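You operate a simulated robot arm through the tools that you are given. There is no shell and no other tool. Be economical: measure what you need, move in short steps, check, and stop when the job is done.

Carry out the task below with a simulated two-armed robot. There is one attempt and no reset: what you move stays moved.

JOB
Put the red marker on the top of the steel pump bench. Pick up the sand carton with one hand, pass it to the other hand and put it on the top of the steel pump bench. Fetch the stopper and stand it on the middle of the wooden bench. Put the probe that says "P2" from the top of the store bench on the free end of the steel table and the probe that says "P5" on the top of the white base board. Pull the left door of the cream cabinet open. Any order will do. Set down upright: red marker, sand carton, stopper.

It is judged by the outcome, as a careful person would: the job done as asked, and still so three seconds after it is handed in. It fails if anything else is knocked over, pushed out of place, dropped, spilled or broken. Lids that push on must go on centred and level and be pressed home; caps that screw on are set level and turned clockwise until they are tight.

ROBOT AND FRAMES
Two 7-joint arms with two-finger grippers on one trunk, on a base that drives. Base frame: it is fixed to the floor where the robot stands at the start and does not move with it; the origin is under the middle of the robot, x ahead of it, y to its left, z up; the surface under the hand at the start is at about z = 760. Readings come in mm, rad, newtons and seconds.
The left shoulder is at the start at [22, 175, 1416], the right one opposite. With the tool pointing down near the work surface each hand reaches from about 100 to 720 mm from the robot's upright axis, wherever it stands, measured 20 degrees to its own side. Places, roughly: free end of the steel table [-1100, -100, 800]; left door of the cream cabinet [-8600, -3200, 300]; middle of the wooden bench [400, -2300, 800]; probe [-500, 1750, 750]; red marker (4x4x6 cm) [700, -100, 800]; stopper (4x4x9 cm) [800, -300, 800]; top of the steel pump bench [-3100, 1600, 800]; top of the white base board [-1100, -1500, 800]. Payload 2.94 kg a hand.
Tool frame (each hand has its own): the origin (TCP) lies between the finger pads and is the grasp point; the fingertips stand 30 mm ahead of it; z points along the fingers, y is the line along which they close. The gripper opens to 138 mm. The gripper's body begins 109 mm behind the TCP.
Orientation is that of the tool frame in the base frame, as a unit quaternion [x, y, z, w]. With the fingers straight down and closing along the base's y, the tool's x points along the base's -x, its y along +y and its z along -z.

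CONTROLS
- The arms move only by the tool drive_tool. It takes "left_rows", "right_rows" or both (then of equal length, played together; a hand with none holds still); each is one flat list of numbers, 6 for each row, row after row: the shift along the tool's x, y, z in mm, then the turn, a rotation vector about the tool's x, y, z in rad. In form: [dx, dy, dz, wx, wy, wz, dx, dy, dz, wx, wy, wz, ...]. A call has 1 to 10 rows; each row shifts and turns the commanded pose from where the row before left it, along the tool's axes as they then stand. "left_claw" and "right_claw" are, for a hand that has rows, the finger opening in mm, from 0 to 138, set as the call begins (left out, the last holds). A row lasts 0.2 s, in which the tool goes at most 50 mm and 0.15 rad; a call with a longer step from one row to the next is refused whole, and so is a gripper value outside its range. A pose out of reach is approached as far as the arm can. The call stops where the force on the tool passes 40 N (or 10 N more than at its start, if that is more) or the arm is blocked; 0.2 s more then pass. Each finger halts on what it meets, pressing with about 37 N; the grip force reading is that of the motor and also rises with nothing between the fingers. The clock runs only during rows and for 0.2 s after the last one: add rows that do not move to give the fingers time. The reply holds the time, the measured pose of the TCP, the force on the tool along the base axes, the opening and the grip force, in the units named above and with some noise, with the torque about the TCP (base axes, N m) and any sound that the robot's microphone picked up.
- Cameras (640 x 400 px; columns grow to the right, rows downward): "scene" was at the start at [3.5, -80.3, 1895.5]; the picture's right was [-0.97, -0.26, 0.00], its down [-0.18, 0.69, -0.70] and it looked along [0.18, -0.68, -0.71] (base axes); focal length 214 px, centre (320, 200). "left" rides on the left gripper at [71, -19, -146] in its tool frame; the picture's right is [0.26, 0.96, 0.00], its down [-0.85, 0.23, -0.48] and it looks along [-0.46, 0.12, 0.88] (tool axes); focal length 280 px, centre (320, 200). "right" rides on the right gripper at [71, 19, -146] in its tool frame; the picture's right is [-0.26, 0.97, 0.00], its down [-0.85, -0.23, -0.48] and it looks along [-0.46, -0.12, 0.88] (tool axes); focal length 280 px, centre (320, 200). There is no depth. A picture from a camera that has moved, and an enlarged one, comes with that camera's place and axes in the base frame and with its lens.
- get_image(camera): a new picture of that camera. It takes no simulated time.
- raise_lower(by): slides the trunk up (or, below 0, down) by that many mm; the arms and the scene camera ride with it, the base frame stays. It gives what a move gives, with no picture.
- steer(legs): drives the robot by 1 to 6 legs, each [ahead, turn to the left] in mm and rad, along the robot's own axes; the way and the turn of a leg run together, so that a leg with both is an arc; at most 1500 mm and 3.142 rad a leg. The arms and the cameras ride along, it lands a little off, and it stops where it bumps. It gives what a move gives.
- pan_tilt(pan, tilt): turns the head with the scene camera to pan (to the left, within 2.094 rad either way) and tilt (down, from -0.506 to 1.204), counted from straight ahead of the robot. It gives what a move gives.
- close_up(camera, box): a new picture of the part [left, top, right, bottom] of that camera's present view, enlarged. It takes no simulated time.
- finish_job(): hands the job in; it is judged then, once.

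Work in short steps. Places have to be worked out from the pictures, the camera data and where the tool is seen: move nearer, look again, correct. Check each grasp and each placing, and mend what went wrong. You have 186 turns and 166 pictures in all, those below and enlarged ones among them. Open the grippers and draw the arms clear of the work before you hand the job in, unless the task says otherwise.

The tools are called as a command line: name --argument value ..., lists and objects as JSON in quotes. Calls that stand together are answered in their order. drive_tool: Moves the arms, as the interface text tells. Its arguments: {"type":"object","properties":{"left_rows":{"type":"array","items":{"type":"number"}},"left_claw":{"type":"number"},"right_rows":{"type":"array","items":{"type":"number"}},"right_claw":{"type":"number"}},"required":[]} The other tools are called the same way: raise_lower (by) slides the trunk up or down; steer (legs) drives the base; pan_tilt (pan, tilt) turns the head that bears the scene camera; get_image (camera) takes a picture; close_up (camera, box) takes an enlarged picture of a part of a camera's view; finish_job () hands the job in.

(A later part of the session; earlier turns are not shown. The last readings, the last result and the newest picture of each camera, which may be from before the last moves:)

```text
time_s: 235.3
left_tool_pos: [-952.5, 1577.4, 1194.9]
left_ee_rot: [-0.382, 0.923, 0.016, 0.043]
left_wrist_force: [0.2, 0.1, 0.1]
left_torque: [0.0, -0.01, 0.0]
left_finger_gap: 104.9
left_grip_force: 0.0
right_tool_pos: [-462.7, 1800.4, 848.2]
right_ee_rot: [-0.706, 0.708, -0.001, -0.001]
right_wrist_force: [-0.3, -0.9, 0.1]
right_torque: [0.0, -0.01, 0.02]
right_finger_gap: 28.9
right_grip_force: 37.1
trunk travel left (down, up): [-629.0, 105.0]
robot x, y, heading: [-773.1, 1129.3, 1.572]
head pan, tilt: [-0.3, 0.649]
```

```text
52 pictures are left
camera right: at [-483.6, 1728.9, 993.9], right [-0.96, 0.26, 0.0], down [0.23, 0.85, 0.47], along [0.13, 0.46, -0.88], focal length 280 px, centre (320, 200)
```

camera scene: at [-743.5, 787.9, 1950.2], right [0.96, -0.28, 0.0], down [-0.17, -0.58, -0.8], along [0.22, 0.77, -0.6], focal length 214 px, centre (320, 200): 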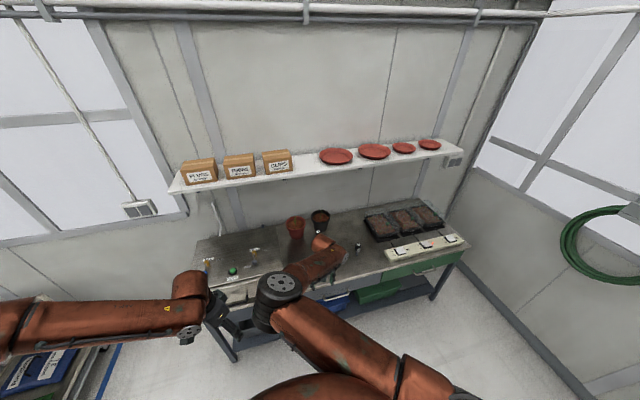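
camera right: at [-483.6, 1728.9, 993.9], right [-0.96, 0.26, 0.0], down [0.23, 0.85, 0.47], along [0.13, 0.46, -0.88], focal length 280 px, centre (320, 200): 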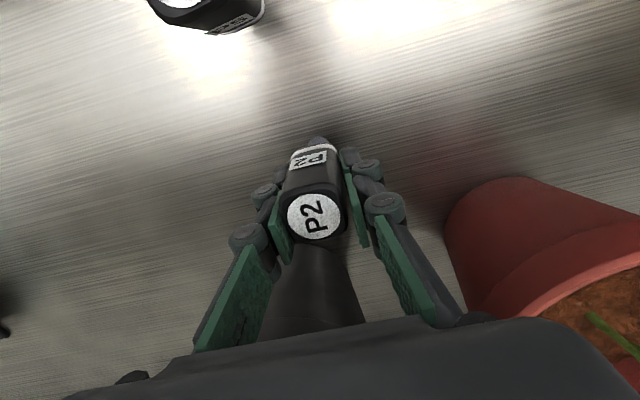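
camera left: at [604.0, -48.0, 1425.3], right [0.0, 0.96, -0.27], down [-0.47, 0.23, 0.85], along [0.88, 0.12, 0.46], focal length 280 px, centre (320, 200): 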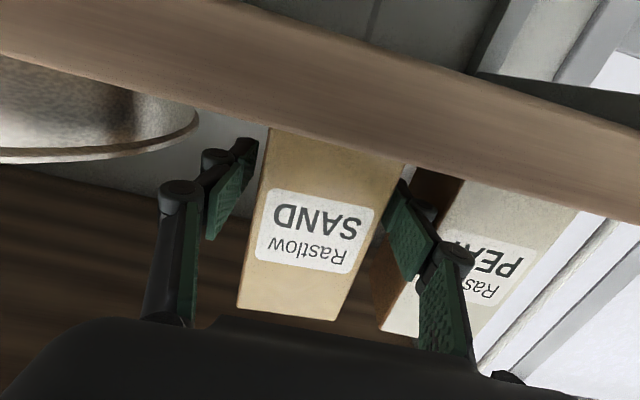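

P2 is gripped. I lift it and back the robot off.

drive_tool --right_rows '[0, 0, -40, 0, 0, 0, 0, 0, -40, 0, 0, 0, 0, 0, -40, 0, 0, 0, 0, 0, -40, 0, 0, 0, 0, 0, -40, 0, 0, 0, 0, 0, 0, 0, 0, 0]'

get_image --camera "right"

steer --legs '[[-350, 0], [0, -1.571], [490, 0], [0, 1.571]]'

get_image --camera "scene"

```text
time_s: 236.7
left_tool_pos: [-953.9, 1581.5, 1192.2]
left_ee_rot: [-0.383, 0.923, 0.015, 0.042]
left_wrist_force: [-0.3, 0.1, -1.3]
left_torque: [-0.02, -0.03, 0.0]
left_finger_gap: 105.1
left_grip_force: 0.1
right_tool_pos: [-467.8, 1790.7, 1028.5]
right_ee_rot: [-0.706, 0.708, -0.011, -0.015]
right_wrist_force: [0.3, 0.0, 0.0]
right_torque: [0.03, -0.06, -0.03]
right_finger_gap: 29.3
right_grip_force: 36.6
trunk travel left (down, up): [-629.0, 105.0]
robot x, y, heading: [-775.5, 1125.8, 1.574]
head pan, tilt: [-0.3, 0.649]
```

```text
51 pictures are left
camera right: at [-486.4, 1723.7, 1177.3], right [-0.96, 0.26, 0.0], down [0.23, 0.87, 0.44], along [0.12, 0.43, -0.9], focal length 280 px, centre (320, 200)
```

right: 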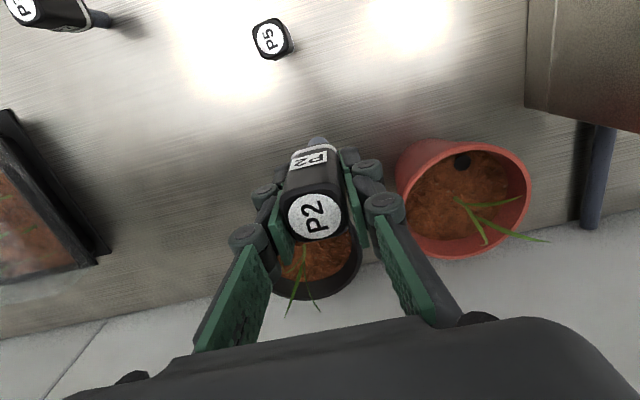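

```text
time_s: 237.9
left_tool_pos: [-1026.7, 1650.3, 1293.8]
left_ee_rot: [-0.501, 0.842, 0.177, 0.092]
left_wrist_force: [1.2, 0.4, 2.4]
left_torque: [-0.16, 0.1, 0.08]
left_finger_gap: 105.5
left_grip_force: 0.0
right_tool_pos: [-611.8, 1821.8, 1117.7]
right_ee_rot: [0.793, -0.586, -0.166, 0.007]
right_wrist_force: [-1.8, 4.5, 4.5]
right_torque: [-0.56, -0.36, 0.09]
right_finger_gap: 29.0
right_grip_force: 37.6
trunk travel left (down, up): [-629.0, 105.0]
robot x, y, heading: [-773.5, 1053.2, 1.572]
head pan, tilt: [-0.3, 0.649]
stopped in leg 1: the robot was blocked; the commanded pose is now the measured one
```

```text
50 pictures are left
camera scene: at [-751.9, 1291.7, 1954.1], right [0.96, -0.29, 0.03], down [-0.18, -0.65, -0.74], along [0.24, 0.7, -0.67], focal length 214 px, centre (320, 200)
```

scene: 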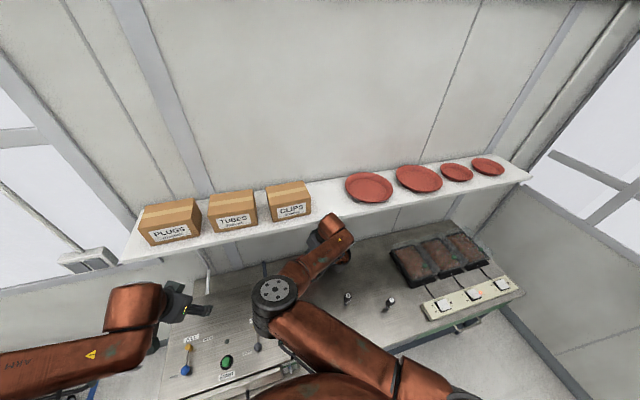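

The robot was blocked while backing: the right wrist seems hooked at the shelf. I look closely before doing anything.

get_image --camera "right"

close_up --camera "scene" --box '[220, 160, 420, 320]'

```text
49 pictures are left
camera right: at [-572.2, 1719.8, 1241.2], right [-0.96, -0.06, 0.26], down [0.12, 0.78, 0.62], along [-0.24, 0.63, -0.74], focal length 280 px, centre (320, 200)
```

right: 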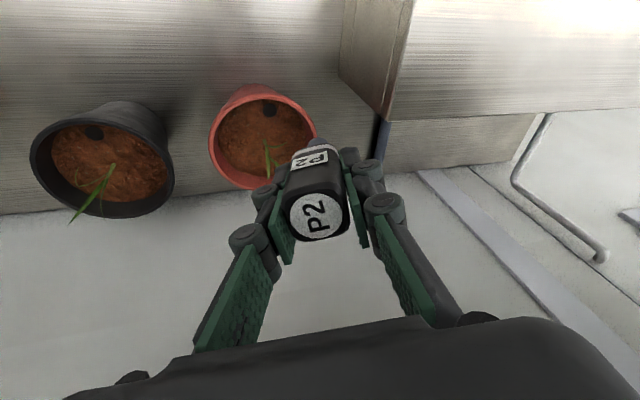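

```text
2.50 times, centred on (320, 240) of scene
camera zoom: at [-751.9, 1291.7, 1954.1], right [0.96, -0.29, 0.03], down [-0.18, -0.65, -0.74], along [0.24, 0.7, -0.67], focal length 536 px, centre (320, 100)
```

zoom: 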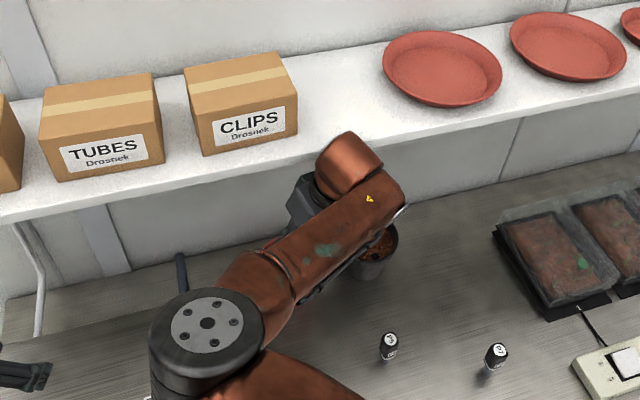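

The wrist forces are small (5 N), so I let it settle a moment with null rows and read again.

drive_tool --right_rows '[0, 0, 0, 0, 0, 0, 0, 0, 0, 0, 0, 0]'

get_image --camera "scene"

```text
time_s: 238.2
left_tool_pos: [-1083.3, 1638.2, 1388.1]
left_ee_rot: [-0.556, 0.755, 0.323, 0.127]
left_wrist_force: [0.8, -1.5, 4.5]
left_torque: [-0.24, 0.32, 0.12]
left_finger_gap: 105.2
left_grip_force: 0.5
right_tool_pos: [-620.0, 1779.1, 1216.3]
right_ee_rot: [0.797, -0.543, -0.263, -0.03]
right_wrist_force: [-30.2, -3.6, -2.4]
right_torque: [0.13, -2.32, -1.08]
right_finger_gap: 28.9
right_grip_force: 36.9
trunk travel left (down, up): [-629.0, 105.0]
robot x, y, heading: [-775.4, 1056.2, 1.578]
head pan, tilt: [-0.3, 0.649]
stopped in row 1 (left hand): the arm was blocked; the commanded pose is now the measured one
```

```text
47 pictures are left
camera scene: at [-754.9, 1219.0, 1955.5], right [0.96, -0.29, 0.02], down [-0.17, -0.62, -0.77], along [0.23, 0.73, -0.64], focal length 214 px, centre (320, 200)
```

scene: 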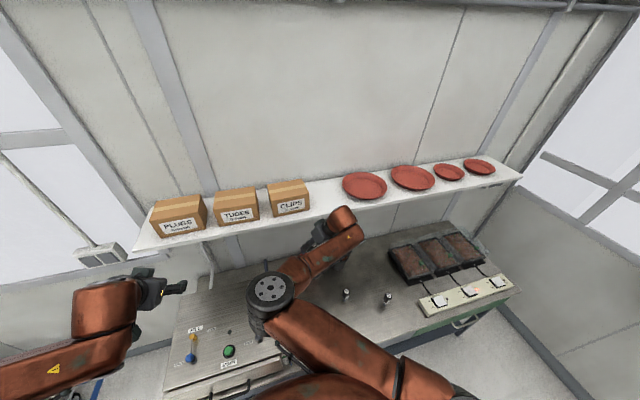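

It is still springing back. I let more time pass with both hands holding.

drive_tool --left_rows '[0, 0, 0, 0, 0, 0, 0, 0, 0, 0, 0, 0, 0, 0, 0, 0, 0, 0, 0, 0, 0, 0, 0, 0]' --right_rows '[0, 0, 0, 0, 0, 0, 0, 0, 0, 0, 0, 0, 0, 0, 0, 0, 0, 0, 0, 0, 0, 0, 0, 0]'

get_image --camera "scene"

get_image --camera "right"

```text
time_s: 238.5
left_tool_pos: [-1130.1, 1537.2, 1421.4]
left_ee_rot: [-0.607, 0.697, 0.353, 0.147]
left_wrist_force: [4.7, -3.8, -4.5]
left_torque: [0.55, 0.41, 0.23]
left_finger_gap: 105.1
left_grip_force: 0.5
right_tool_pos: [-547.3, 1660.6, 1242.7]
right_ee_rot: [0.767, -0.584, -0.255, -0.075]
right_wrist_force: [2.7, -3.0, -5.3]
right_torque: [0.57, 0.33, -0.07]
right_finger_gap: 29.2
right_grip_force: 37.3
trunk travel left (down, up): [-629.0, 105.0]
robot x, y, heading: [-772.9, 1052.1, 1.576]
head pan, tilt: [-0.3, 0.649]
stopped in row 1 (left hand): the arm was blocked; the commanded pose is now the measured one
```

```text
46 pictures are left
camera scene: at [-751.9, 1084.6, 1951.2], right [0.96, -0.29, 0.0], down [-0.17, -0.57, -0.81], along [0.23, 0.77, -0.59], focal length 214 px, centre (320, 200)
```

scene: 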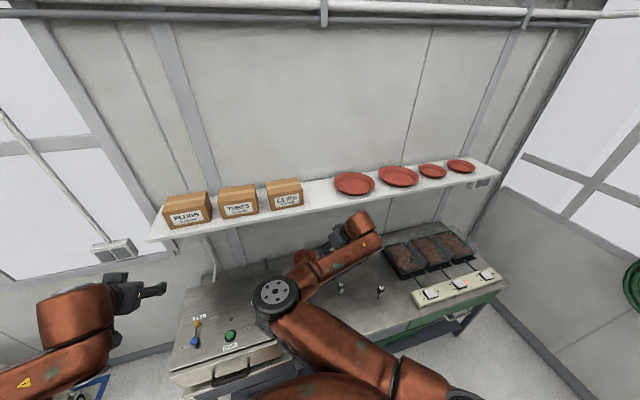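

```text
45 pictures are left
camera right: at [-507.4, 1531.4, 1336.9], right [-0.95, -0.07, 0.3], down [0.2, 0.6, 0.77], along [-0.24, 0.8, -0.56], focal length 280 px, centre (320, 200)
```

right: 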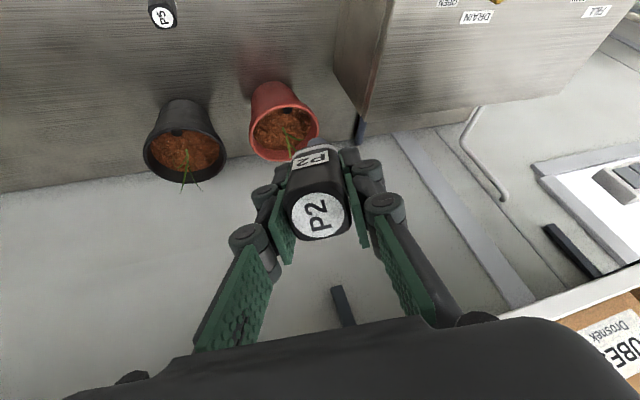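

The body has come upright again; P2 is still held, and shelf and bench items stand as before. I let it settle once more.

drive_tool --left_rows '[0, 0, 0, 0, 0, 0, 0, 0, 0, 0, 0, 0, 0, 0, 0, 0, 0, 0, 0, 0, 0, 0, 0, 0]' --right_rows '[0, 0, 0, 0, 0, 0, 0, 0, 0, 0, 0, 0, 0, 0, 0, 0, 0, 0, 0, 0, 0, 0, 0, 0]'

```text
time_s: 239.5
left_tool_pos: [-1202.9, 1655.1, 1467.1]
left_ee_rot: [0.664, -0.614, -0.4, -0.145]
left_wrist_force: [0.2, 0.8, 1.1]
left_torque: [-0.1, -0.02, -0.01]
left_finger_gap: 105.0
left_grip_force: 0.1
right_tool_pos: [-552.1, 1744.0, 1259.9]
right_ee_rot: [0.786, -0.535, -0.301, -0.072]
right_wrist_force: [-1.2, 0.4, -0.4]
right_torque: [-0.01, -0.09, -0.06]
right_finger_gap: 28.9
right_grip_force: 36.9
trunk travel left (down, up): [-629.0, 105.0]
robot x, y, heading: [-771.6, 1055.6, 1.578]
head pan, tilt: [-0.3, 0.649]
stopped in row 4 (right hand): the arm was blocked; the commanded pose is now the measured one
```

get_image --camera "scene"

```text
44 pictures are left
camera scene: at [-753.6, 1262.8, 1952.2], right [0.96, -0.29, 0.02], down [-0.17, -0.64, -0.75], along [0.23, 0.71, -0.66], focal length 214 px, centre (320, 200)
```

scene: 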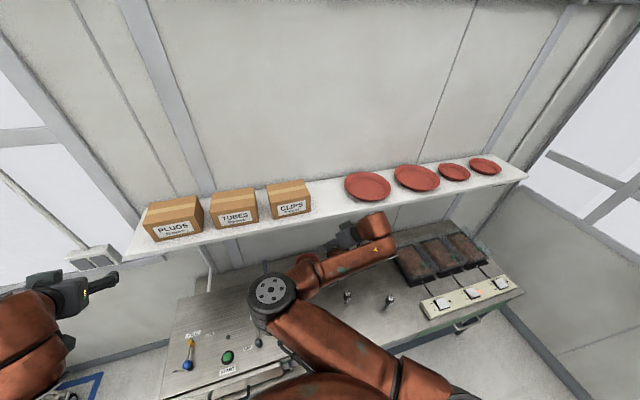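

The body seems to be rocking; I let time pass without arm commands by turning the head.

pan_tilt --pan 0.5 --tilt 0.6

pan_tilt --pan 0.0 --tilt 0.65

get_image --camera "scene"

```text
time_s: 240.6
left_tool_pos: [-1164.0, 1605.2, 1428.3]
left_ee_rot: [-0.64, 0.662, 0.366, 0.134]
left_wrist_force: [-3.1, -0.2, 1.7]
left_torque: [-0.13, -0.31, -0.22]
left_finger_gap: 104.9
left_grip_force: 0.1
right_tool_pos: [-544.5, 1712.9, 1238.0]
right_ee_rot: [0.774, -0.572, -0.264, -0.068]
right_wrist_force: [0.5, -1.2, 0.3]
right_torque: [0.19, 0.08, 0.01]
right_finger_gap: 29.1
right_grip_force: 37.1
trunk travel left (down, up): [-629.0, 105.0]
robot x, y, heading: [-770.0, 1051.5, 1.573]
head pan, tilt: [0.499, 0.6]
```

```text
time_s: 241.5
left_tool_pos: [-1157.2, 1535.5, 1444.5]
left_ee_rot: [-0.631, 0.661, 0.377, 0.153]
left_wrist_force: [2.4, -1.5, -0.7]
left_torque: [0.22, 0.19, 0.11]
left_finger_gap: 105.3
left_grip_force: 0.3
right_tool_pos: [-547.8, 1656.3, 1261.7]
right_ee_rot: [0.774, -0.564, -0.277, -0.084]
right_wrist_force: [-0.8, 0.6, 0.1]
right_torque: [-0.07, -0.11, -0.04]
right_finger_gap: 29.0
right_grip_force: 36.9
trunk travel left (down, up): [-629.0, 105.0]
robot x, y, heading: [-774.7, 1052.3, 1.581]
head pan, tilt: [0.0, 0.649]
```

```text
43 pictures are left
camera scene: at [-774.6, 1089.9, 1952.4], right [1.0, 0.01, 0.0], down [0.0, -0.59, -0.81], along [-0.01, 0.81, -0.59], focal length 214 px, centre (320, 200)
```

scene: 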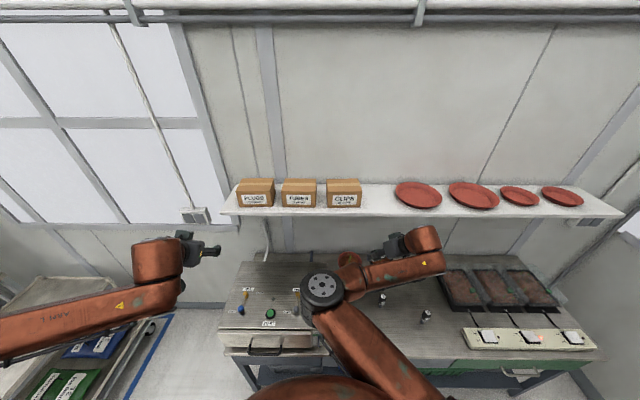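

It is a decaying rocking motion. I wait a few seconds more.

pan_tilt --pan 1.5 --tilt 0.65

pan_tilt --pan -1.0 --tilt 0.65

pan_tilt --pan 0.0 --tilt 0.65

get_image --camera "scene"

```text
time_s: 243.1
left_tool_pos: [-1167.8, 1566.2, 1441.8]
left_ee_rot: [-0.641, 0.652, 0.377, 0.147]
left_wrist_force: [0.2, 1.2, -0.5]
left_torque: [-0.06, -0.01, 0.06]
left_finger_gap: 104.8
left_grip_force: 0.0
right_tool_pos: [-542.2, 1678.5, 1254.8]
right_ee_rot: [0.77, -0.57, -0.275, -0.08]
right_wrist_force: [0.9, 1.2, -0.3]
right_torque: [-0.05, 0.01, 0.04]
right_finger_gap: 29.0
right_grip_force: 36.6
trunk travel left (down, up): [-629.0, 105.0]
robot x, y, heading: [-768.1, 1053.7, 1.574]
head pan, tilt: [1.499, 0.649]
```

```text
time_s: 245.4
left_tool_pos: [-1154.9, 1560.4, 1434.2]
left_ee_rot: [-0.63, 0.667, 0.371, 0.145]
left_wrist_force: [-0.5, 0.1, -0.6]
left_torque: [-0.04, -0.01, 0.0]
left_finger_gap: 105.1
left_grip_force: 0.0
right_tool_pos: [-551.4, 1679.7, 1249.4]
right_ee_rot: [0.776, -0.564, -0.272, -0.076]
right_wrist_force: [0.8, 0.5, -0.4]
right_torque: [-0.03, 0.0, 0.0]
right_finger_gap: 28.9
right_grip_force: 37.3
trunk travel left (down, up): [-629.0, 105.0]
robot x, y, heading: [-769.9, 1053.6, 1.572]
head pan, tilt: [-1.0, 0.649]
```

```text
time_s: 246.7
left_tool_pos: [-1155.0, 1560.0, 1433.4]
left_ee_rot: [-0.629, 0.667, 0.371, 0.145]
left_wrist_force: [-1.1, 0.0, 0.0]
left_torque: [0.01, -0.02, -0.02]
left_finger_gap: 105.1
left_grip_force: 0.0
right_tool_pos: [-551.0, 1679.6, 1248.3]
right_ee_rot: [0.777, -0.563, -0.272, -0.076]
right_wrist_force: [0.2, 0.1, -1.0]
right_torque: [-0.01, 0.01, 0.01]
right_finger_gap: 28.9
right_grip_force: 37.2
trunk travel left (down, up): [-629.0, 105.0]
robot x, y, heading: [-771.0, 1051.1, 1.576]
head pan, tilt: [0.0, 0.649]
```

```text
42 pictures are left
camera scene: at [-775.0, 1121.2, 1950.1], right [1.0, 0.0, 0.0], down [0.0, -0.6, -0.8], along [0.0, 0.8, -0.6], focal length 214 px, centre (320, 200)
```

scene: 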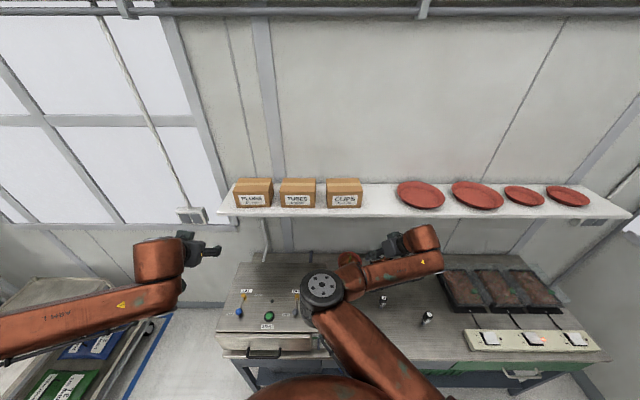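

Settled; the right wrist is in front of the shelf at y≈1566, so nothing is hooked any more. I back off 300 mm.

steer --legs '[[-300, 0]]'

get_image --camera "scene"

get_image --camera "right"

```text
time_s: 248.8
left_tool_pos: [-1152.1, 1252.5, 1433.9]
left_ee_rot: [-0.63, 0.667, 0.372, 0.145]
left_wrist_force: [0.1, 0.5, 0.1]
left_torque: [-0.01, -0.01, 0.02]
left_finger_gap: 105.1
left_grip_force: 0.1
right_tool_pos: [-548.4, 1369.9, 1248.8]
right_ee_rot: [0.775, -0.565, -0.272, -0.077]
right_wrist_force: [-0.1, 0.0, -0.8]
right_torque: [0.01, -0.01, -0.03]
right_finger_gap: 29.0
right_grip_force: 37.0
trunk travel left (down, up): [-629.0, 105.0]
robot x, y, heading: [-771.4, 746.1, 1.568]
head pan, tilt: [0.0, 0.649]
```

```text
41 pictures are left
camera scene: at [-774.3, 812.1, 1950.1], right [1.0, 0.0, 0.0], down [0.0, -0.6, -0.8], along [0.0, 0.8, -0.6], focal length 214 px, centre (320, 200)
```

scene: 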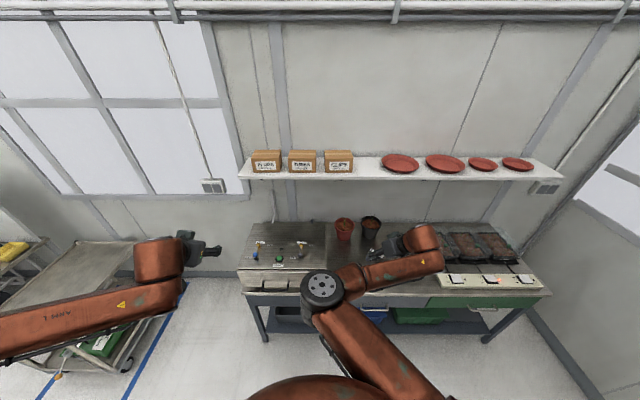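

```text
40 pictures are left
camera right: at [-501.8, 1240.0, 1339.1], right [-0.94, -0.12, 0.32], down [0.19, 0.59, 0.79], along [-0.28, 0.8, -0.53], focal length 280 px, centre (320, 200)
```

right: 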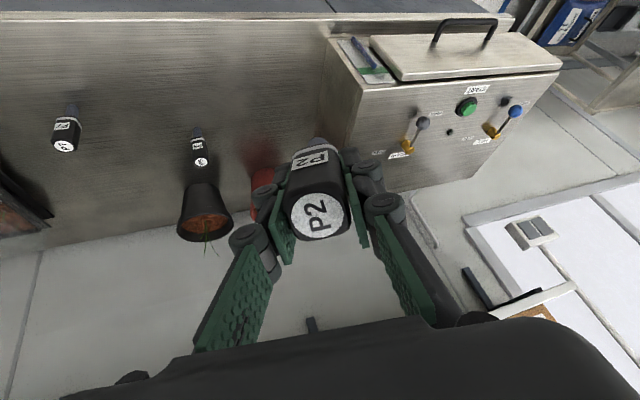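

All fine and P2 is held. I restore both hands to point straight down and draw the right one (with P2) back.

drive_tool --left_rows '[0, 0, 0, 0.055, 0.125, -0.009, 0, 0, 0, 0.055, 0.125, -0.009, 0, 0, 0, 0.055, 0.125, -0.009, 0, 0, 0, 0.055, 0.125, -0.009, 0, 0, 0, 0.055, 0.125, -0.009, 0, 0, 0, 0.055, 0.125, -0.009, 0, -40, 25, 0, 0, 0, 0, -40, 25, 0, 0, 0, 0, -40, 25, 0, 0, 0, 0, -40, 25, 0, 0, 0]' --right_rows '[0, 0, 0, 0.047, 0.0835, 0.051, 0, 0, 0, 0.047, 0.0835, 0.051, 0, 0, 0, 0.047, 0.0835, 0.051, 0, 0, 0, 0.047, 0.0835, 0.051, 0, 0, 0, 0.047, 0.0835, 0.051, 0, 0, 0, 0.047, 0.0835, 0.051, 40, -18, -15, 0, 0, 0, 40, -18, -15, 0, 0, 0, 40, -18, -15, 0, 0, 0, 40, -18, -15, 0, 0, 0]' --left_claw 64

```text
time_s: 251.0
left_tool_pos: [-989.0, 1254.1, 1334.7]
left_ee_rot: [-0.707, 0.708, 0.0, 0.001]
left_wrist_force: [1.4, 0.6, 1.2]
left_torque: [0.0, 0.06, 0.02]
left_finger_gap: 63.9
left_grip_force: 0.1
right_tool_pos: [-473.2, 1209.7, 1305.8]
right_ee_rot: [0.708, -0.707, 0.0, 0.001]
right_wrist_force: [0.4, -0.6, -1.6]
right_torque: [0.03, 0.06, 0.02]
right_finger_gap: 28.9
right_grip_force: 37.7
trunk travel left (down, up): [-629.0, 105.0]
robot x, y, heading: [-772.9, 744.4, 1.579]
head pan, tilt: [0.0, 0.649]
```

Both hands point down. I sidestep to x≈-290, lowering the left hand on the way.

steer --legs '[[0, -1.571], [480, 0], [0, 1.565]]'

drive_tool --left_rows '[0, 0, 48, 0, 0, 0, 0, 0, 48, 0, 0, 0, 0, 0, 48, 0, 0, 0, 0, 0, 48, 0, 0, 0, 0, 0, 48, 0, 0, 0, 0, 0, 48, 0, 0, 0, 0, 0, 40, 0, 0, 0]'

```text
time_s: 251.9
left_tool_pos: [-975.4, 1260.8, 1336.4]
left_ee_rot: [-0.696, 0.718, 0.002, 0.004]
left_wrist_force: [0.0, 0.0, 0.1]
left_torque: [0.01, 0.01, 0.01]
left_finger_gap: 63.9
left_grip_force: 0.1
right_tool_pos: [-461.8, 1200.9, 1308.8]
right_ee_rot: [-0.696, 0.718, 0.002, 0.0]
right_wrist_force: [-0.3, 0.0, -1.0]
right_torque: [0.0, 0.02, 0.0]
right_finger_gap: 29.1
right_grip_force: 37.1
trunk travel left (down, up): [-629.0, 105.0]
robot x, y, heading: [-771.7, 743.6, 1.542]
head pan, tilt: [0.0, 0.649]
stopped in leg 1: the robot was blocked; the commanded pose is now the measured one
```

```text
time_s: 253.5
left_tool_pos: [-974.5, 1264.5, 1007.6]
left_ee_rot: [-0.696, 0.718, 0.002, 0.004]
left_wrist_force: [0.2, -0.1, 0.2]
left_torque: [0.0, 0.02, 0.02]
left_finger_gap: 64.0
left_grip_force: 0.1
right_tool_pos: [-462.5, 1201.1, 1308.2]
right_ee_rot: [-0.695, 0.719, 0.002, 0.001]
right_wrist_force: [0.0, -0.4, -0.8]
right_torque: [-0.02, 0.02, 0.0]
right_finger_gap: 28.8
right_grip_force: 37.2
trunk travel left (down, up): [-629.0, 105.0]
robot x, y, heading: [-774.9, 743.8, 1.546]
head pan, tilt: [0.0, 0.649]
```

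The turn stopped after 0.03 rad with no visible contact. I look at the scene to the left and right.

get_image --camera "scene"

```text
39 pictures are left
camera scene: at [-772.8, 812.2, 1950.1], right [1.0, -0.03, 0.0], down [-0.02, -0.6, -0.8], along [0.02, 0.8, -0.6], focal length 214 px, centre (320, 200)
```

scene: 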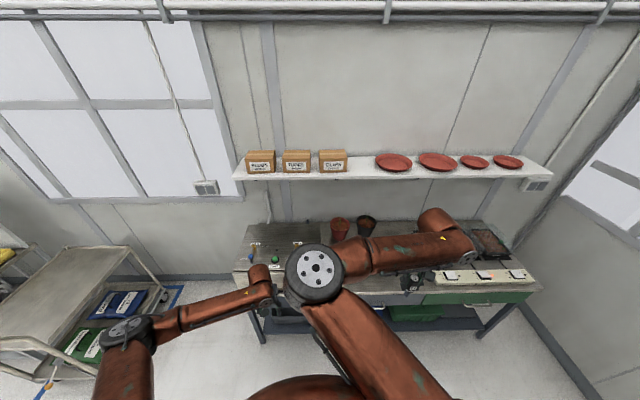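

The left wrist had been touching the right elbow. I move the left hand out to the left and retry the sidestep.

drive_tool --left_rows '[0, 45, 0, 0, 0, 0, 0, 45, 0, 0, 0, 0, 0, 0, 0, 0, 0, 0]'

steer --legs '[[0, -1.54], [490, 0], [0, 1.571]]'

get_image --camera "scene"

```text
time_s: 254.3
left_tool_pos: [-1062.7, 1264.5, 1009.0]
left_ee_rot: [-0.696, 0.718, 0.001, 0.004]
left_wrist_force: [0.0, -1.7, -0.8]
left_torque: [-0.02, 0.03, 0.03]
left_finger_gap: 64.0
left_grip_force: 0.1
right_tool_pos: [-460.5, 1201.4, 1308.3]
right_ee_rot: [-0.696, 0.718, 0.002, 0.0]
right_wrist_force: [0.3, 0.3, -0.8]
right_torque: [0.0, 0.04, 0.01]
right_finger_gap: 29.1
right_grip_force: 36.6
trunk travel left (down, up): [-629.0, 105.0]
robot x, y, heading: [-775.3, 742.6, 1.546]
head pan, tilt: [0.0, 0.649]
```

```text
time_s: 264.8
left_tool_pos: [-612.3, 1254.7, 1008.6]
left_ee_rot: [0.724, -0.689, -0.002, -0.005]
left_wrist_force: [-1.1, 0.3, 0.2]
left_torque: [0.02, 0.01, -0.01]
left_finger_gap: 63.8
left_grip_force: 0.0
right_tool_pos: [-5.0, 1238.7, 1308.8]
right_ee_rot: [0.724, -0.69, -0.002, -0.001]
right_wrist_force: [0.2, -0.6, -0.4]
right_torque: [-0.03, 0.0, 0.0]
right_finger_gap: 28.8
right_grip_force: 37.2
trunk travel left (down, up): [-629.0, 105.0]
robot x, y, heading: [-279.0, 761.0, 1.627]
head pan, tilt: [0.0, 0.649]
```

```text
38 pictures are left
camera scene: at [-284.0, 826.7, 1950.1], right [1.0, 0.06, 0.0], down [0.03, -0.6, -0.8], along [-0.04, 0.8, -0.6], focal length 214 px, centre (320, 200)
```

scene: 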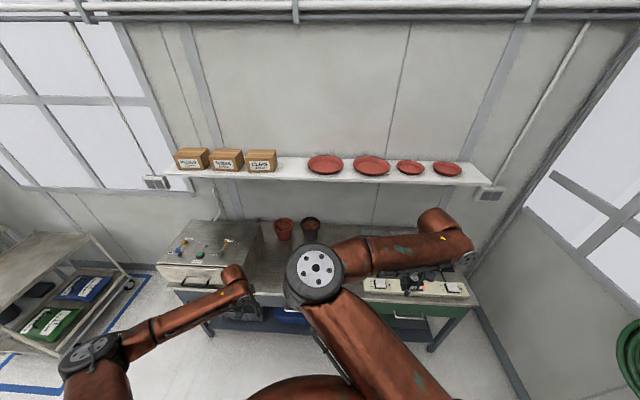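

Now at [-279,761]. I approach the bench to about [-215,1131] with a slight detour to the right.

steer --legs '[[0, -0.227], [375, 0], [0, 0.171]]'

get_image --camera "left"

```text
time_s: 268.6
left_tool_pos: [-526.5, 1635.7, 1008.4]
left_ee_rot: [0.708, -0.706, -0.002, -0.004]
left_wrist_force: [-0.7, -0.8, 0.1]
left_torque: [0.02, -0.04, -0.01]
left_finger_gap: 64.0
left_grip_force: 0.1
right_tool_pos: [77.8, 1593.7, 1307.8]
right_ee_rot: [0.708, -0.706, -0.002, 0.0]
right_wrist_force: [0.5, 0.7, -1.0]
right_torque: [-0.05, -0.01, 0.01]
right_finger_gap: 28.9
right_grip_force: 37.2
trunk travel left (down, up): [-629.0, 105.0]
robot x, y, heading: [-214.5, 1127.3, 1.582]
head pan, tilt: [0.0, 0.649]
```

```text
37 pictures are left
camera left: at [-506.8, 1564.3, 1153.8], right [-0.96, -0.27, -0.01], down [-0.24, 0.84, 0.48], along [-0.12, 0.47, -0.88], focal length 280 px, centre (320, 200)
```

left: 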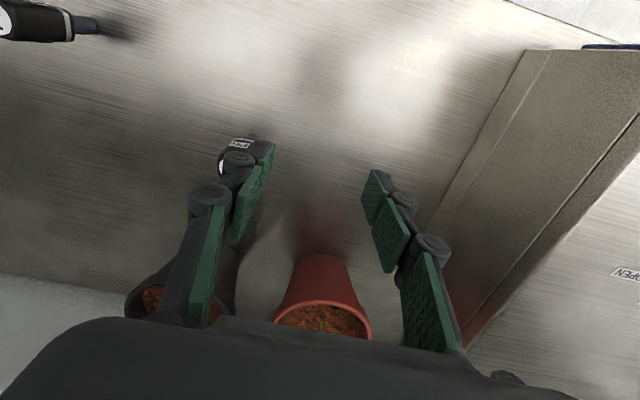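

P5 is seen behind the finger at about [-444,1700]. I move the left hand over it at this height.

drive_tool --left_rows '[-21, -27, 0, 0, 0, 0, -21, -27, 0, 0, 0, 0, -21, -26, 0, 0, 0, 0, 0, 0, 20, 0, 0, 0, 0, 0, 0, 0, 0, 0]' --left_claw 64

get_image --camera "left"

```text
time_s: 269.8
left_tool_pos: [-446.1, 1700.8, 990.2]
left_ee_rot: [0.708, -0.706, -0.002, -0.004]
left_wrist_force: [0.3, 0.0, -1.1]
left_torque: [-0.01, 0.01, -0.01]
left_finger_gap: 64.0
left_grip_force: 0.1
right_tool_pos: [78.8, 1592.3, 1307.8]
right_ee_rot: [0.708, -0.706, -0.003, -0.001]
right_wrist_force: [-0.9, -0.7, -0.7]
right_torque: [0.05, -0.01, -0.04]
right_finger_gap: 29.0
right_grip_force: 37.4
trunk travel left (down, up): [-629.0, 105.0]
robot x, y, heading: [-212.2, 1128.0, 1.581]
head pan, tilt: [0.0, 0.649]
```

```text
36 pictures are left
camera left: at [-426.9, 1628.0, 1135.4], right [-0.96, -0.27, -0.01], down [-0.24, 0.84, 0.48], along [-0.12, 0.47, -0.88], focal length 280 px, centre (320, 200)
```

left: 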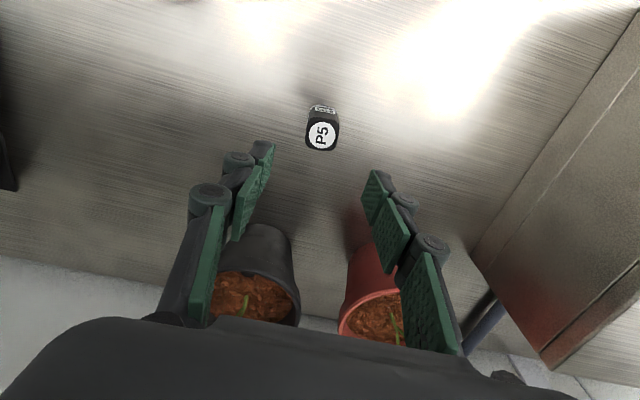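

P5 is exactly below the TCP. I descend to z≈846 and close.

drive_tool --left_rows '[0, 0, 36, 0, 0, 0, 0, 0, 36, 0, 0, 0, 0, 0, 36, 0, 0, 0, 0, 0, 36, 0, 0, 0, 0, 0, 0, 0, 0, 0]' --left_claw 64

drive_tool --left_rows '[0, 0, 0, 0, 0, 0, 0, 0, 0, 0, 0, 0, 0, 0, 0, 0, 0, 0, 0, 0, 0, 0, 0, 0]' --left_claw 10

get_image --camera "left"

```text
time_s: 271.0
left_tool_pos: [-444.9, 1702.8, 846.4]
left_ee_rot: [0.709, -0.706, -0.002, -0.004]
left_wrist_force: [0.5, -0.1, 0.1]
left_torque: [0.02, 0.03, 0.01]
left_finger_gap: 63.8
left_grip_force: 0.0
right_tool_pos: [79.1, 1592.9, 1308.5]
right_ee_rot: [0.708, -0.707, -0.002, 0.0]
right_wrist_force: [-0.4, 0.2, -1.1]
right_torque: [0.03, -0.02, 0.0]
right_finger_gap: 28.5
right_grip_force: 36.8
trunk travel left (down, up): [-629.0, 105.0]
robot x, y, heading: [-217.0, 1127.6, 1.58]
head pan, tilt: [0.0, 0.649]
```

```text
time_s: 272.0
left_tool_pos: [-446.0, 1702.4, 846.3]
left_ee_rot: [0.709, -0.706, -0.002, -0.004]
left_wrist_force: [0.3, -0.1, -0.5]
left_torque: [0.01, 0.02, 0.03]
left_finger_gap: 28.8
left_grip_force: 37.0
right_tool_pos: [78.5, 1593.2, 1309.4]
right_ee_rot: [0.708, -0.706, -0.002, -0.001]
right_wrist_force: [0.3, 0.3, -1.3]
right_torque: [-0.03, 0.01, -0.01]
right_finger_gap: 28.7
right_grip_force: 35.9
trunk travel left (down, up): [-629.0, 105.0]
robot x, y, heading: [-218.3, 1123.3, 1.576]
head pan, tilt: [0.0, 0.649]
```

```text
35 pictures are left
camera left: at [-425.6, 1630.6, 991.4], right [-0.96, -0.27, -0.01], down [-0.24, 0.84, 0.48], along [-0.12, 0.47, -0.88], focal length 280 px, centre (320, 200)
```

left: 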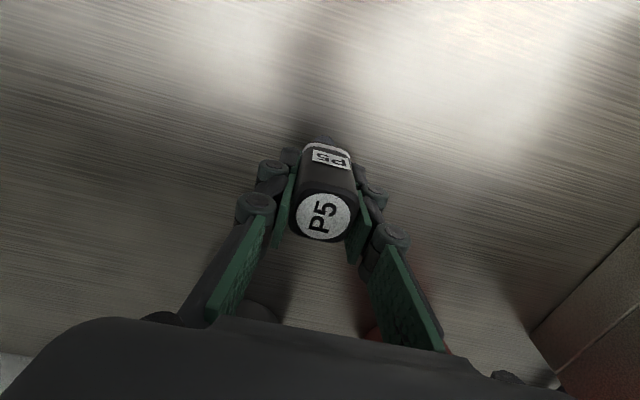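

P5 is gripped. I lift it 75 mm and back off in two steps.

drive_tool --left_rows '[0, 0, -38, 0, 0, 0, 0, 0, -38, 0, 0, 0, 0, 0, 0, 0, 0, 0]'

steer --legs '[[-80, 0]]'

steer --legs '[[-350, 0]]'

get_image --camera "scene"

```text
time_s: 272.8
left_tool_pos: [-445.9, 1701.5, 921.0]
left_ee_rot: [0.709, -0.705, -0.002, -0.004]
left_wrist_force: [-0.5, 0.5, -0.5]
left_torque: [0.01, 0.02, -0.01]
left_finger_gap: 28.5
left_grip_force: 36.9
right_tool_pos: [79.3, 1592.8, 1307.7]
right_ee_rot: [0.708, -0.706, -0.002, -0.001]
right_wrist_force: [-0.5, 0.3, 0.4]
right_torque: [0.06, -0.02, 0.02]
right_finger_gap: 29.1
right_grip_force: 37.1
trunk travel left (down, up): [-629.0, 105.0]
robot x, y, heading: [-216.9, 1124.7, 1.579]
head pan, tilt: [0.0, 0.649]
```

```text
time_s: 273.9
left_tool_pos: [-445.3, 1638.4, 915.5]
left_ee_rot: [0.708, -0.706, 0.004, 0.002]
left_wrist_force: [0.2, -1.0, 0.7]
left_torque: [0.04, 0.03, 0.0]
left_finger_gap: 28.7
left_grip_force: 37.2
right_tool_pos: [80.3, 1537.5, 1302.2]
right_ee_rot: [0.708, -0.706, 0.004, 0.007]
right_wrist_force: [0.9, -0.8, 0.5]
right_torque: [0.03, 0.01, 0.01]
right_finger_gap: 28.9
right_grip_force: 36.9
trunk travel left (down, up): [-629.0, 105.0]
robot x, y, heading: [-214.9, 1046.5, 1.577]
head pan, tilt: [0.0, 0.649]
```

```text
time_s: 274.9
left_tool_pos: [-456.0, 1512.4, 954.7]
left_ee_rot: [0.716, -0.697, -0.034, -0.023]
left_wrist_force: [-0.1, 1.2, 0.0]
left_torque: [-0.13, 0.0, -0.01]
left_finger_gap: 28.7
left_grip_force: 37.1
right_tool_pos: [79.9, 1370.8, 1332.9]
right_ee_rot: [0.708, -0.705, -0.036, -0.029]
right_wrist_force: [1.6, -4.2, -3.5]
right_torque: [0.49, 0.11, -0.01]
right_finger_gap: 28.7
right_grip_force: 37.1
trunk travel left (down, up): [-629.0, 105.0]
robot x, y, heading: [-217.7, 1015.6, 1.572]
head pan, tilt: [0.0, 0.649]
stopped in leg 1: the robot was blocked; the commanded pose is now the measured one
```

```text
34 pictures are left
camera scene: at [-212.5, 1052.7, 1952.3], right [1.0, 0.01, 0.0], down [0.0, -0.59, -0.81], along [-0.01, 0.81, -0.59], focal length 214 px, centre (320, 200)
```

scene: 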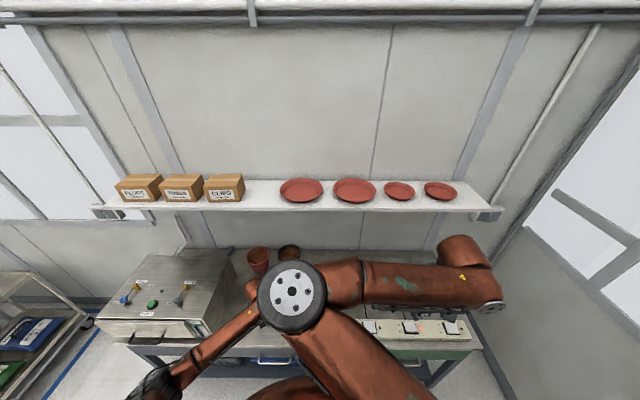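

It stopped again after 30 mm; the left forearm lies right by the right elbow. I let it settle, move the left hand outward to the left, and then retry.

pan_tilt --pan 1.2 --tilt 0.7

pan_tilt --pan -0.6 --tilt 0.7

drive_tool --left_rows '[0, 40, 0, 0, 0, 0, 0, 40, 0, 0, 0, 0, 0, 40, 0, 0, 0, 0, 0, 40, 0, 0, 0, 0, 0, 0, 0, 0, 0, 0]'

steer --legs '[[-300, 0]]'

```text
time_s: 276.2
left_tool_pos: [-458.6, 1536.1, 941.8]
left_ee_rot: [0.718, -0.696, -0.024, -0.015]
left_wrist_force: [0.3, 0.2, 0.3]
left_torque: [-0.03, -0.02, -0.02]
left_finger_gap: 28.4
left_grip_force: 36.7
right_tool_pos: [75.5, 1407.8, 1325.8]
right_ee_rot: [0.712, -0.702, -0.024, -0.023]
right_wrist_force: [0.4, 0.9, -0.1]
right_torque: [-0.18, -0.03, 0.0]
right_finger_gap: 29.0
right_grip_force: 37.1
trunk travel left (down, up): [-629.0, 105.0]
robot x, y, heading: [-215.6, 1017.1, 1.581]
head pan, tilt: [1.201, 0.7]
```

```text
time_s: 278.1
left_tool_pos: [-457.7, 1530.6, 944.1]
left_ee_rot: [0.717, -0.697, -0.025, -0.017]
left_wrist_force: [0.2, 0.0, -1.3]
left_torque: [0.0, 0.01, 0.0]
left_finger_gap: 28.5
left_grip_force: 36.8
right_tool_pos: [75.6, 1398.6, 1325.0]
right_ee_rot: [0.713, -0.701, -0.024, -0.025]
right_wrist_force: [-0.1, -0.4, -1.1]
right_torque: [0.04, -0.02, -0.01]
right_finger_gap: 28.9
right_grip_force: 36.8
trunk travel left (down, up): [-629.0, 105.0]
robot x, y, heading: [-215.6, 1016.1, 1.575]
head pan, tilt: [-0.6, 0.7]
```

```text
time_s: 279.2
left_tool_pos: [-615.6, 1524.1, 946.5]
left_ee_rot: [0.717, -0.696, -0.025, -0.016]
left_wrist_force: [0.5, 0.0, -1.6]
left_torque: [0.01, 0.05, -0.01]
left_finger_gap: 28.8
left_grip_force: 36.7
right_tool_pos: [77.2, 1399.2, 1325.4]
right_ee_rot: [0.712, -0.701, -0.024, -0.025]
right_wrist_force: [0.0, -0.6, -1.1]
right_torque: [-0.01, 0.01, -0.04]
right_finger_gap: 29.0
right_grip_force: 36.0
trunk travel left (down, up): [-629.0, 105.0]
robot x, y, heading: [-211.3, 1012.3, 1.576]
head pan, tilt: [-0.6, 0.7]
```

```text
time_s: 281.3
left_tool_pos: [-614.5, 1228.6, 947.4]
left_ee_rot: [0.718, -0.696, -0.027, -0.017]
left_wrist_force: [-0.1, -0.1, -1.0]
left_torque: [0.01, 0.03, 0.0]
left_finger_gap: 28.6
left_grip_force: 36.7
right_tool_pos: [78.0, 1103.0, 1326.8]
right_ee_rot: [0.712, -0.701, -0.024, -0.025]
right_wrist_force: [-0.2, -0.4, -0.8]
right_torque: [0.0, 0.01, 0.0]
right_finger_gap: 28.9
right_grip_force: 37.1
trunk travel left (down, up): [-629.0, 105.0]
robot x, y, heading: [-210.1, 720.5, 1.575]
head pan, tilt: [-0.6, 0.7]
```

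Free and backed off. I drive round into the aisle by the steel table, to about [-410,-400], facing the table.

steer --legs '[[0, 1.571], [200, 0], [0, 1.571], [1110, 0], [0, -1.571]]'

pan_tilt --pan -0.1 --tilt 0.75

get_image --camera "scene"

```text
time_s: 299.7
left_tool_pos: [-823.0, -834.9, 947.3]
left_ee_rot: [0.998, 0.047, -0.03, 0.007]
left_wrist_force: [-0.4, 0.2, -0.6]
left_torque: [-0.01, -0.03, 0.03]
left_finger_gap: 28.5
left_grip_force: 36.9
right_tool_pos: [-742.5, -135.0, 1324.8]
right_ee_rot: [0.999, 0.039, -0.035, 0.002]
right_wrist_force: [-0.8, -0.1, -0.3]
right_torque: [0.01, -0.03, 0.02]
right_finger_gap: 29.1
right_grip_force: 37.2
trunk travel left (down, up): [-629.0, 105.0]
robot x, y, heading: [-339.7, -400.4, -3.068]
head pan, tilt: [-0.6, 0.7]
```

```text
time_s: 300.6
left_tool_pos: [-822.4, -834.5, 946.4]
left_ee_rot: [0.998, 0.047, -0.029, 0.008]
left_wrist_force: [0.3, 0.0, -1.9]
left_torque: [0.03, 0.01, -0.01]
left_finger_gap: 28.3
left_grip_force: 36.8
right_tool_pos: [-742.8, -133.8, 1326.0]
right_ee_rot: [0.999, 0.039, -0.035, 0.001]
right_wrist_force: [0.0, 0.1, -1.6]
right_torque: [-0.01, -0.02, 0.03]
right_finger_gap: 29.0
right_grip_force: 37.6
trunk travel left (down, up): [-629.0, 105.0]
robot x, y, heading: [-338.2, -401.8, -3.072]
head pan, tilt: [-0.099, 0.75]
```

```text
33 pictures are left
camera scene: at [-408.0, -400.0, 1941.6], right [0.03, 1.0, 0.0], down [0.68, -0.02, -0.73], along [-0.73, 0.02, -0.68], focal length 214 px, centre (320, 200)
```

scene: 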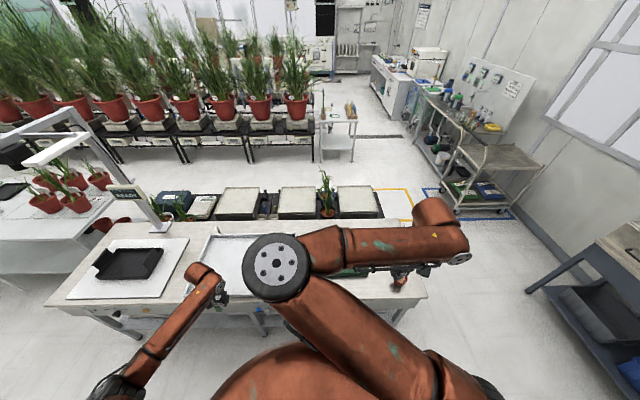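

The arm hides the table's right end; I look through the right camera.

get_image --camera "right"

```text
32 pictures are left
camera right: at [-660.4, -150.1, 1466.0], right [-0.18, -0.98, 0.02], down [-0.83, 0.17, 0.53], along [-0.53, 0.08, -0.85], focal length 280 px, centre (320, 200)
```

right: 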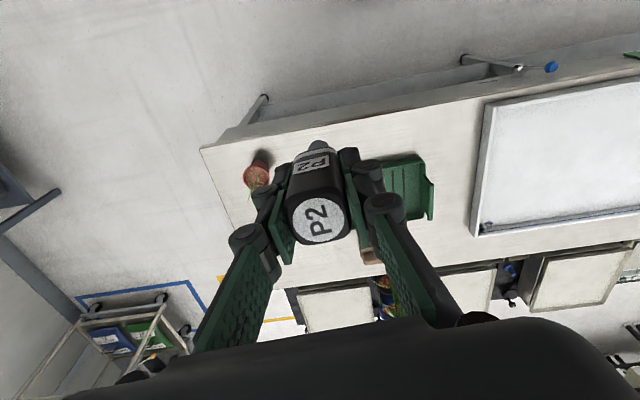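

The end between the potted plant and the green tray looks free. I raise the left hand for clearance, then drive 220 mm closer.

drive_tool --left_rows '[0, 0, -45, 0, 0, 0, 0, 0, -45, 0, 0, 0, 0, 0, -45, 0, 0, 0, 0, 0, 0, 0, 0, 0]'

steer --legs '[[0, -0.07], [220, 0]]'

drive_tool --right_rows '[-35, 0, 35, 0, 0, 0, -35, 0, 35, 0, 0, 0, -35, 0, 35, 0, 0, 0, 0, 0, 40, 0, 0, 0, 0, 0, 40, 0, 0, 0, 0, 0, 0, 0, 0, 0]'

get_image --camera "right"

```text
time_s: 301.6
left_tool_pos: [-815.6, -832.7, 1083.2]
left_ee_rot: [0.998, 0.047, -0.029, 0.008]
left_wrist_force: [0.5, 0.1, -0.9]
left_torque: [-0.01, 0.01, -0.01]
left_finger_gap: 28.6
left_grip_force: 37.2
right_tool_pos: [-743.3, -135.0, 1326.0]
right_ee_rot: [0.999, 0.039, -0.035, 0.001]
right_wrist_force: [-0.7, -0.5, -0.9]
right_torque: [0.01, 0.0, -0.01]
right_finger_gap: 28.8
right_grip_force: 36.7
trunk travel left (down, up): [-629.0, 105.0]
robot x, y, heading: [-339.3, -398.9, -3.068]
head pan, tilt: [-0.099, 0.75]
```

```text
time_s: 303.8
left_tool_pos: [-1061.7, -798.4, 1082.6]
left_ee_rot: [0.999, 0.013, -0.029, 0.007]
left_wrist_force: [0.1, -0.2, -1.1]
left_torque: [0.01, -0.03, 0.01]
left_finger_gap: 28.6
left_grip_force: 36.6
right_tool_pos: [-940.4, -107.8, 1325.2]
right_ee_rot: [0.999, 0.005, -0.035, 0.002]
right_wrist_force: [0.0, 0.6, -1.7]
right_torque: [-0.03, -0.01, -0.01]
right_finger_gap: 28.6
right_grip_force: 37.6
trunk travel left (down, up): [-629.0, 105.0]
robot x, y, heading: [-556.5, -401.9, -3.136]
head pan, tilt: [-0.099, 0.75]
```

```text
time_s: 305.1
left_tool_pos: [-1060.6, -799.9, 1084.6]
left_ee_rot: [0.999, 0.013, -0.031, 0.007]
left_wrist_force: [0.1, -0.5, -0.6]
left_torque: [0.02, 0.02, -0.02]
left_finger_gap: 28.8
left_grip_force: 37.2
right_tool_pos: [-1059.3, -107.9, 1151.2]
right_ee_rot: [0.999, 0.004, -0.036, 0.0]
right_wrist_force: [-0.3, 0.4, -1.5]
right_torque: [0.01, 0.02, 0.01]
right_finger_gap: 28.8
right_grip_force: 36.9
trunk travel left (down, up): [-629.0, 105.0]
robot x, y, heading: [-556.6, -400.9, -3.136]
head pan, tilt: [-0.099, 0.75]
```

```text
31 pictures are left
camera right: at [-978.4, -129.1, 1290.1], right [-0.25, -0.97, 0.02], down [-0.81, 0.22, 0.54], along [-0.52, 0.12, -0.84], focal length 280 px, centre (320, 200)
```

right: 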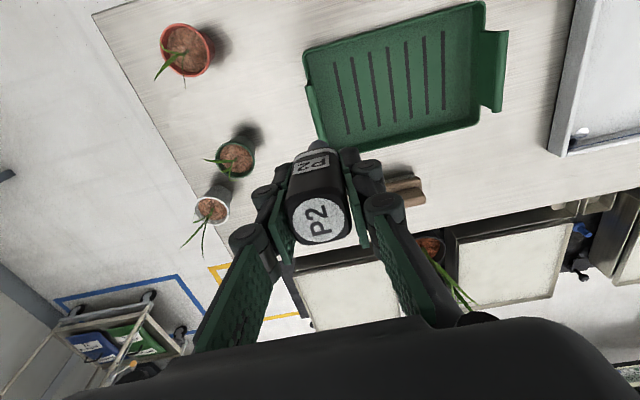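

Free strip between the pots (y≈+50) and the green tray (edge y≈-97): I choose [-1045,-32]. I level the tool, shift there and descend to about z=925.

drive_tool --right_rows '[7, -38, 0, 0, 0.036, 0, 7, -38, 0, 0, 0.036, 0, 0, 0, 45, 0, 0, 0, 0, 0, 45, 0, 0, 0, 0, 0, 45, 0, 0, 0, 0, 0, 45, 0, 0, 0, 0, 0, 45, 0, 0, 0, 0, 0, 0, 0, 0, 0]'

get_image --camera "right"

```text
time_s: 306.9
left_tool_pos: [-1059.5, -798.7, 1085.3]
left_ee_rot: [0.999, 0.013, -0.03, 0.007]
left_wrist_force: [-0.1, -0.3, -1.0]
left_torque: [0.04, 0.01, 0.0]
left_finger_gap: 28.5
left_grip_force: 37.0
right_tool_pos: [-1044.1, -34.9, 925.1]
right_ee_rot: [1.0, 0.005, 0.001, 0.0]
right_wrist_force: [-0.3, 0.0, -0.9]
right_torque: [-0.02, 0.0, 0.0]
right_finger_gap: 28.9
right_grip_force: 37.3
trunk travel left (down, up): [-629.0, 105.0]
robot x, y, heading: [-557.5, -403.0, -3.139]
head pan, tilt: [-0.099, 0.75]
```

```text
30 pictures are left
camera right: at [-973.6, -55.9, 1070.2], right [-0.25, -0.97, 0.0], down [-0.85, 0.22, 0.48], along [-0.46, 0.12, -0.88], focal length 280 px, centre (320, 200)
```

right: 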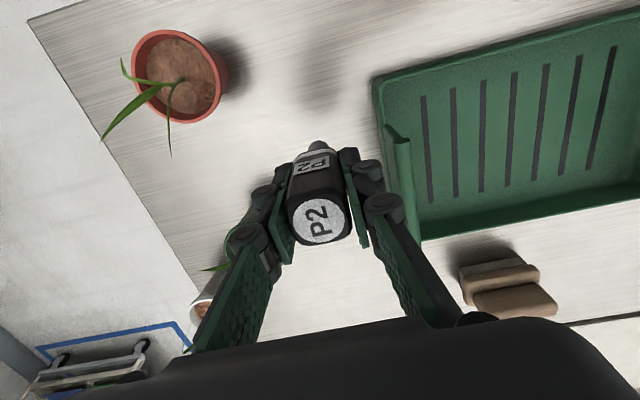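

The spot is clear. I lower in small rows until contact.

drive_tool --right_rows '[0, 0, 15, 0, 0, 0, 0, 0, 12, 0, 0, 0, 0, 0, 8, 0, 0, 0, 0, 0, 6, 0, 0, 0, 0, 0, 5, 0, 0, 0, 0, 0, 4, 0, 0, 0, 0, 0, 4, 0, 0, 0]'

```text
time_s: 308.6
left_tool_pos: [-1061.0, -798.2, 1085.0]
left_ee_rot: [0.999, 0.012, -0.029, 0.007]
left_wrist_force: [-0.7, -0.1, -0.1]
left_torque: [-0.02, 0.0, 0.01]
left_finger_gap: 28.7
left_grip_force: 37.0
right_tool_pos: [-1043.9, -34.5, 869.5]
right_ee_rot: [1.0, 0.004, 0.001, 0.0]
right_wrist_force: [-0.3, -0.3, -0.4]
right_torque: [-0.02, -0.02, 0.0]
right_finger_gap: 29.1
right_grip_force: 36.7
trunk travel left (down, up): [-629.0, 105.0]
robot x, y, heading: [-555.6, -401.7, -3.139]
head pan, tilt: [-0.099, 0.75]
```

No contact yet at 869; I continue.

drive_tool --right_rows '[0, 0, 4, 0, 0, 0, 0, 0, 4, 0, 0, 0, 0, 0, 4, 0, 0, 0, 0, 0, 4, 0, 0, 0, 0, 0, 4, 0, 0, 0, 0, 0, 4, 0, 0, 0, 0, 0, 3, 0, 0, 0, 0, 0, 3, 0, 0, 0]'

```text
time_s: 310.4
left_tool_pos: [-1059.6, -798.6, 1084.9]
left_ee_rot: [0.999, 0.013, -0.03, 0.007]
left_wrist_force: [-0.1, 0.5, -1.5]
left_torque: [0.02, 0.0, 0.02]
left_finger_gap: 28.7
left_grip_force: 37.1
right_tool_pos: [-1043.1, -34.2, 839.1]
right_ee_rot: [1.0, 0.005, 0.001, 0.0]
right_wrist_force: [1.0, -0.4, -0.8]
right_torque: [-0.04, -0.03, -0.01]
right_finger_gap: 29.0
right_grip_force: 37.0
trunk travel left (down, up): [-629.0, 105.0]
robot x, y, heading: [-558.7, -401.0, -3.138]
head pan, tilt: [-0.099, 0.75]
```

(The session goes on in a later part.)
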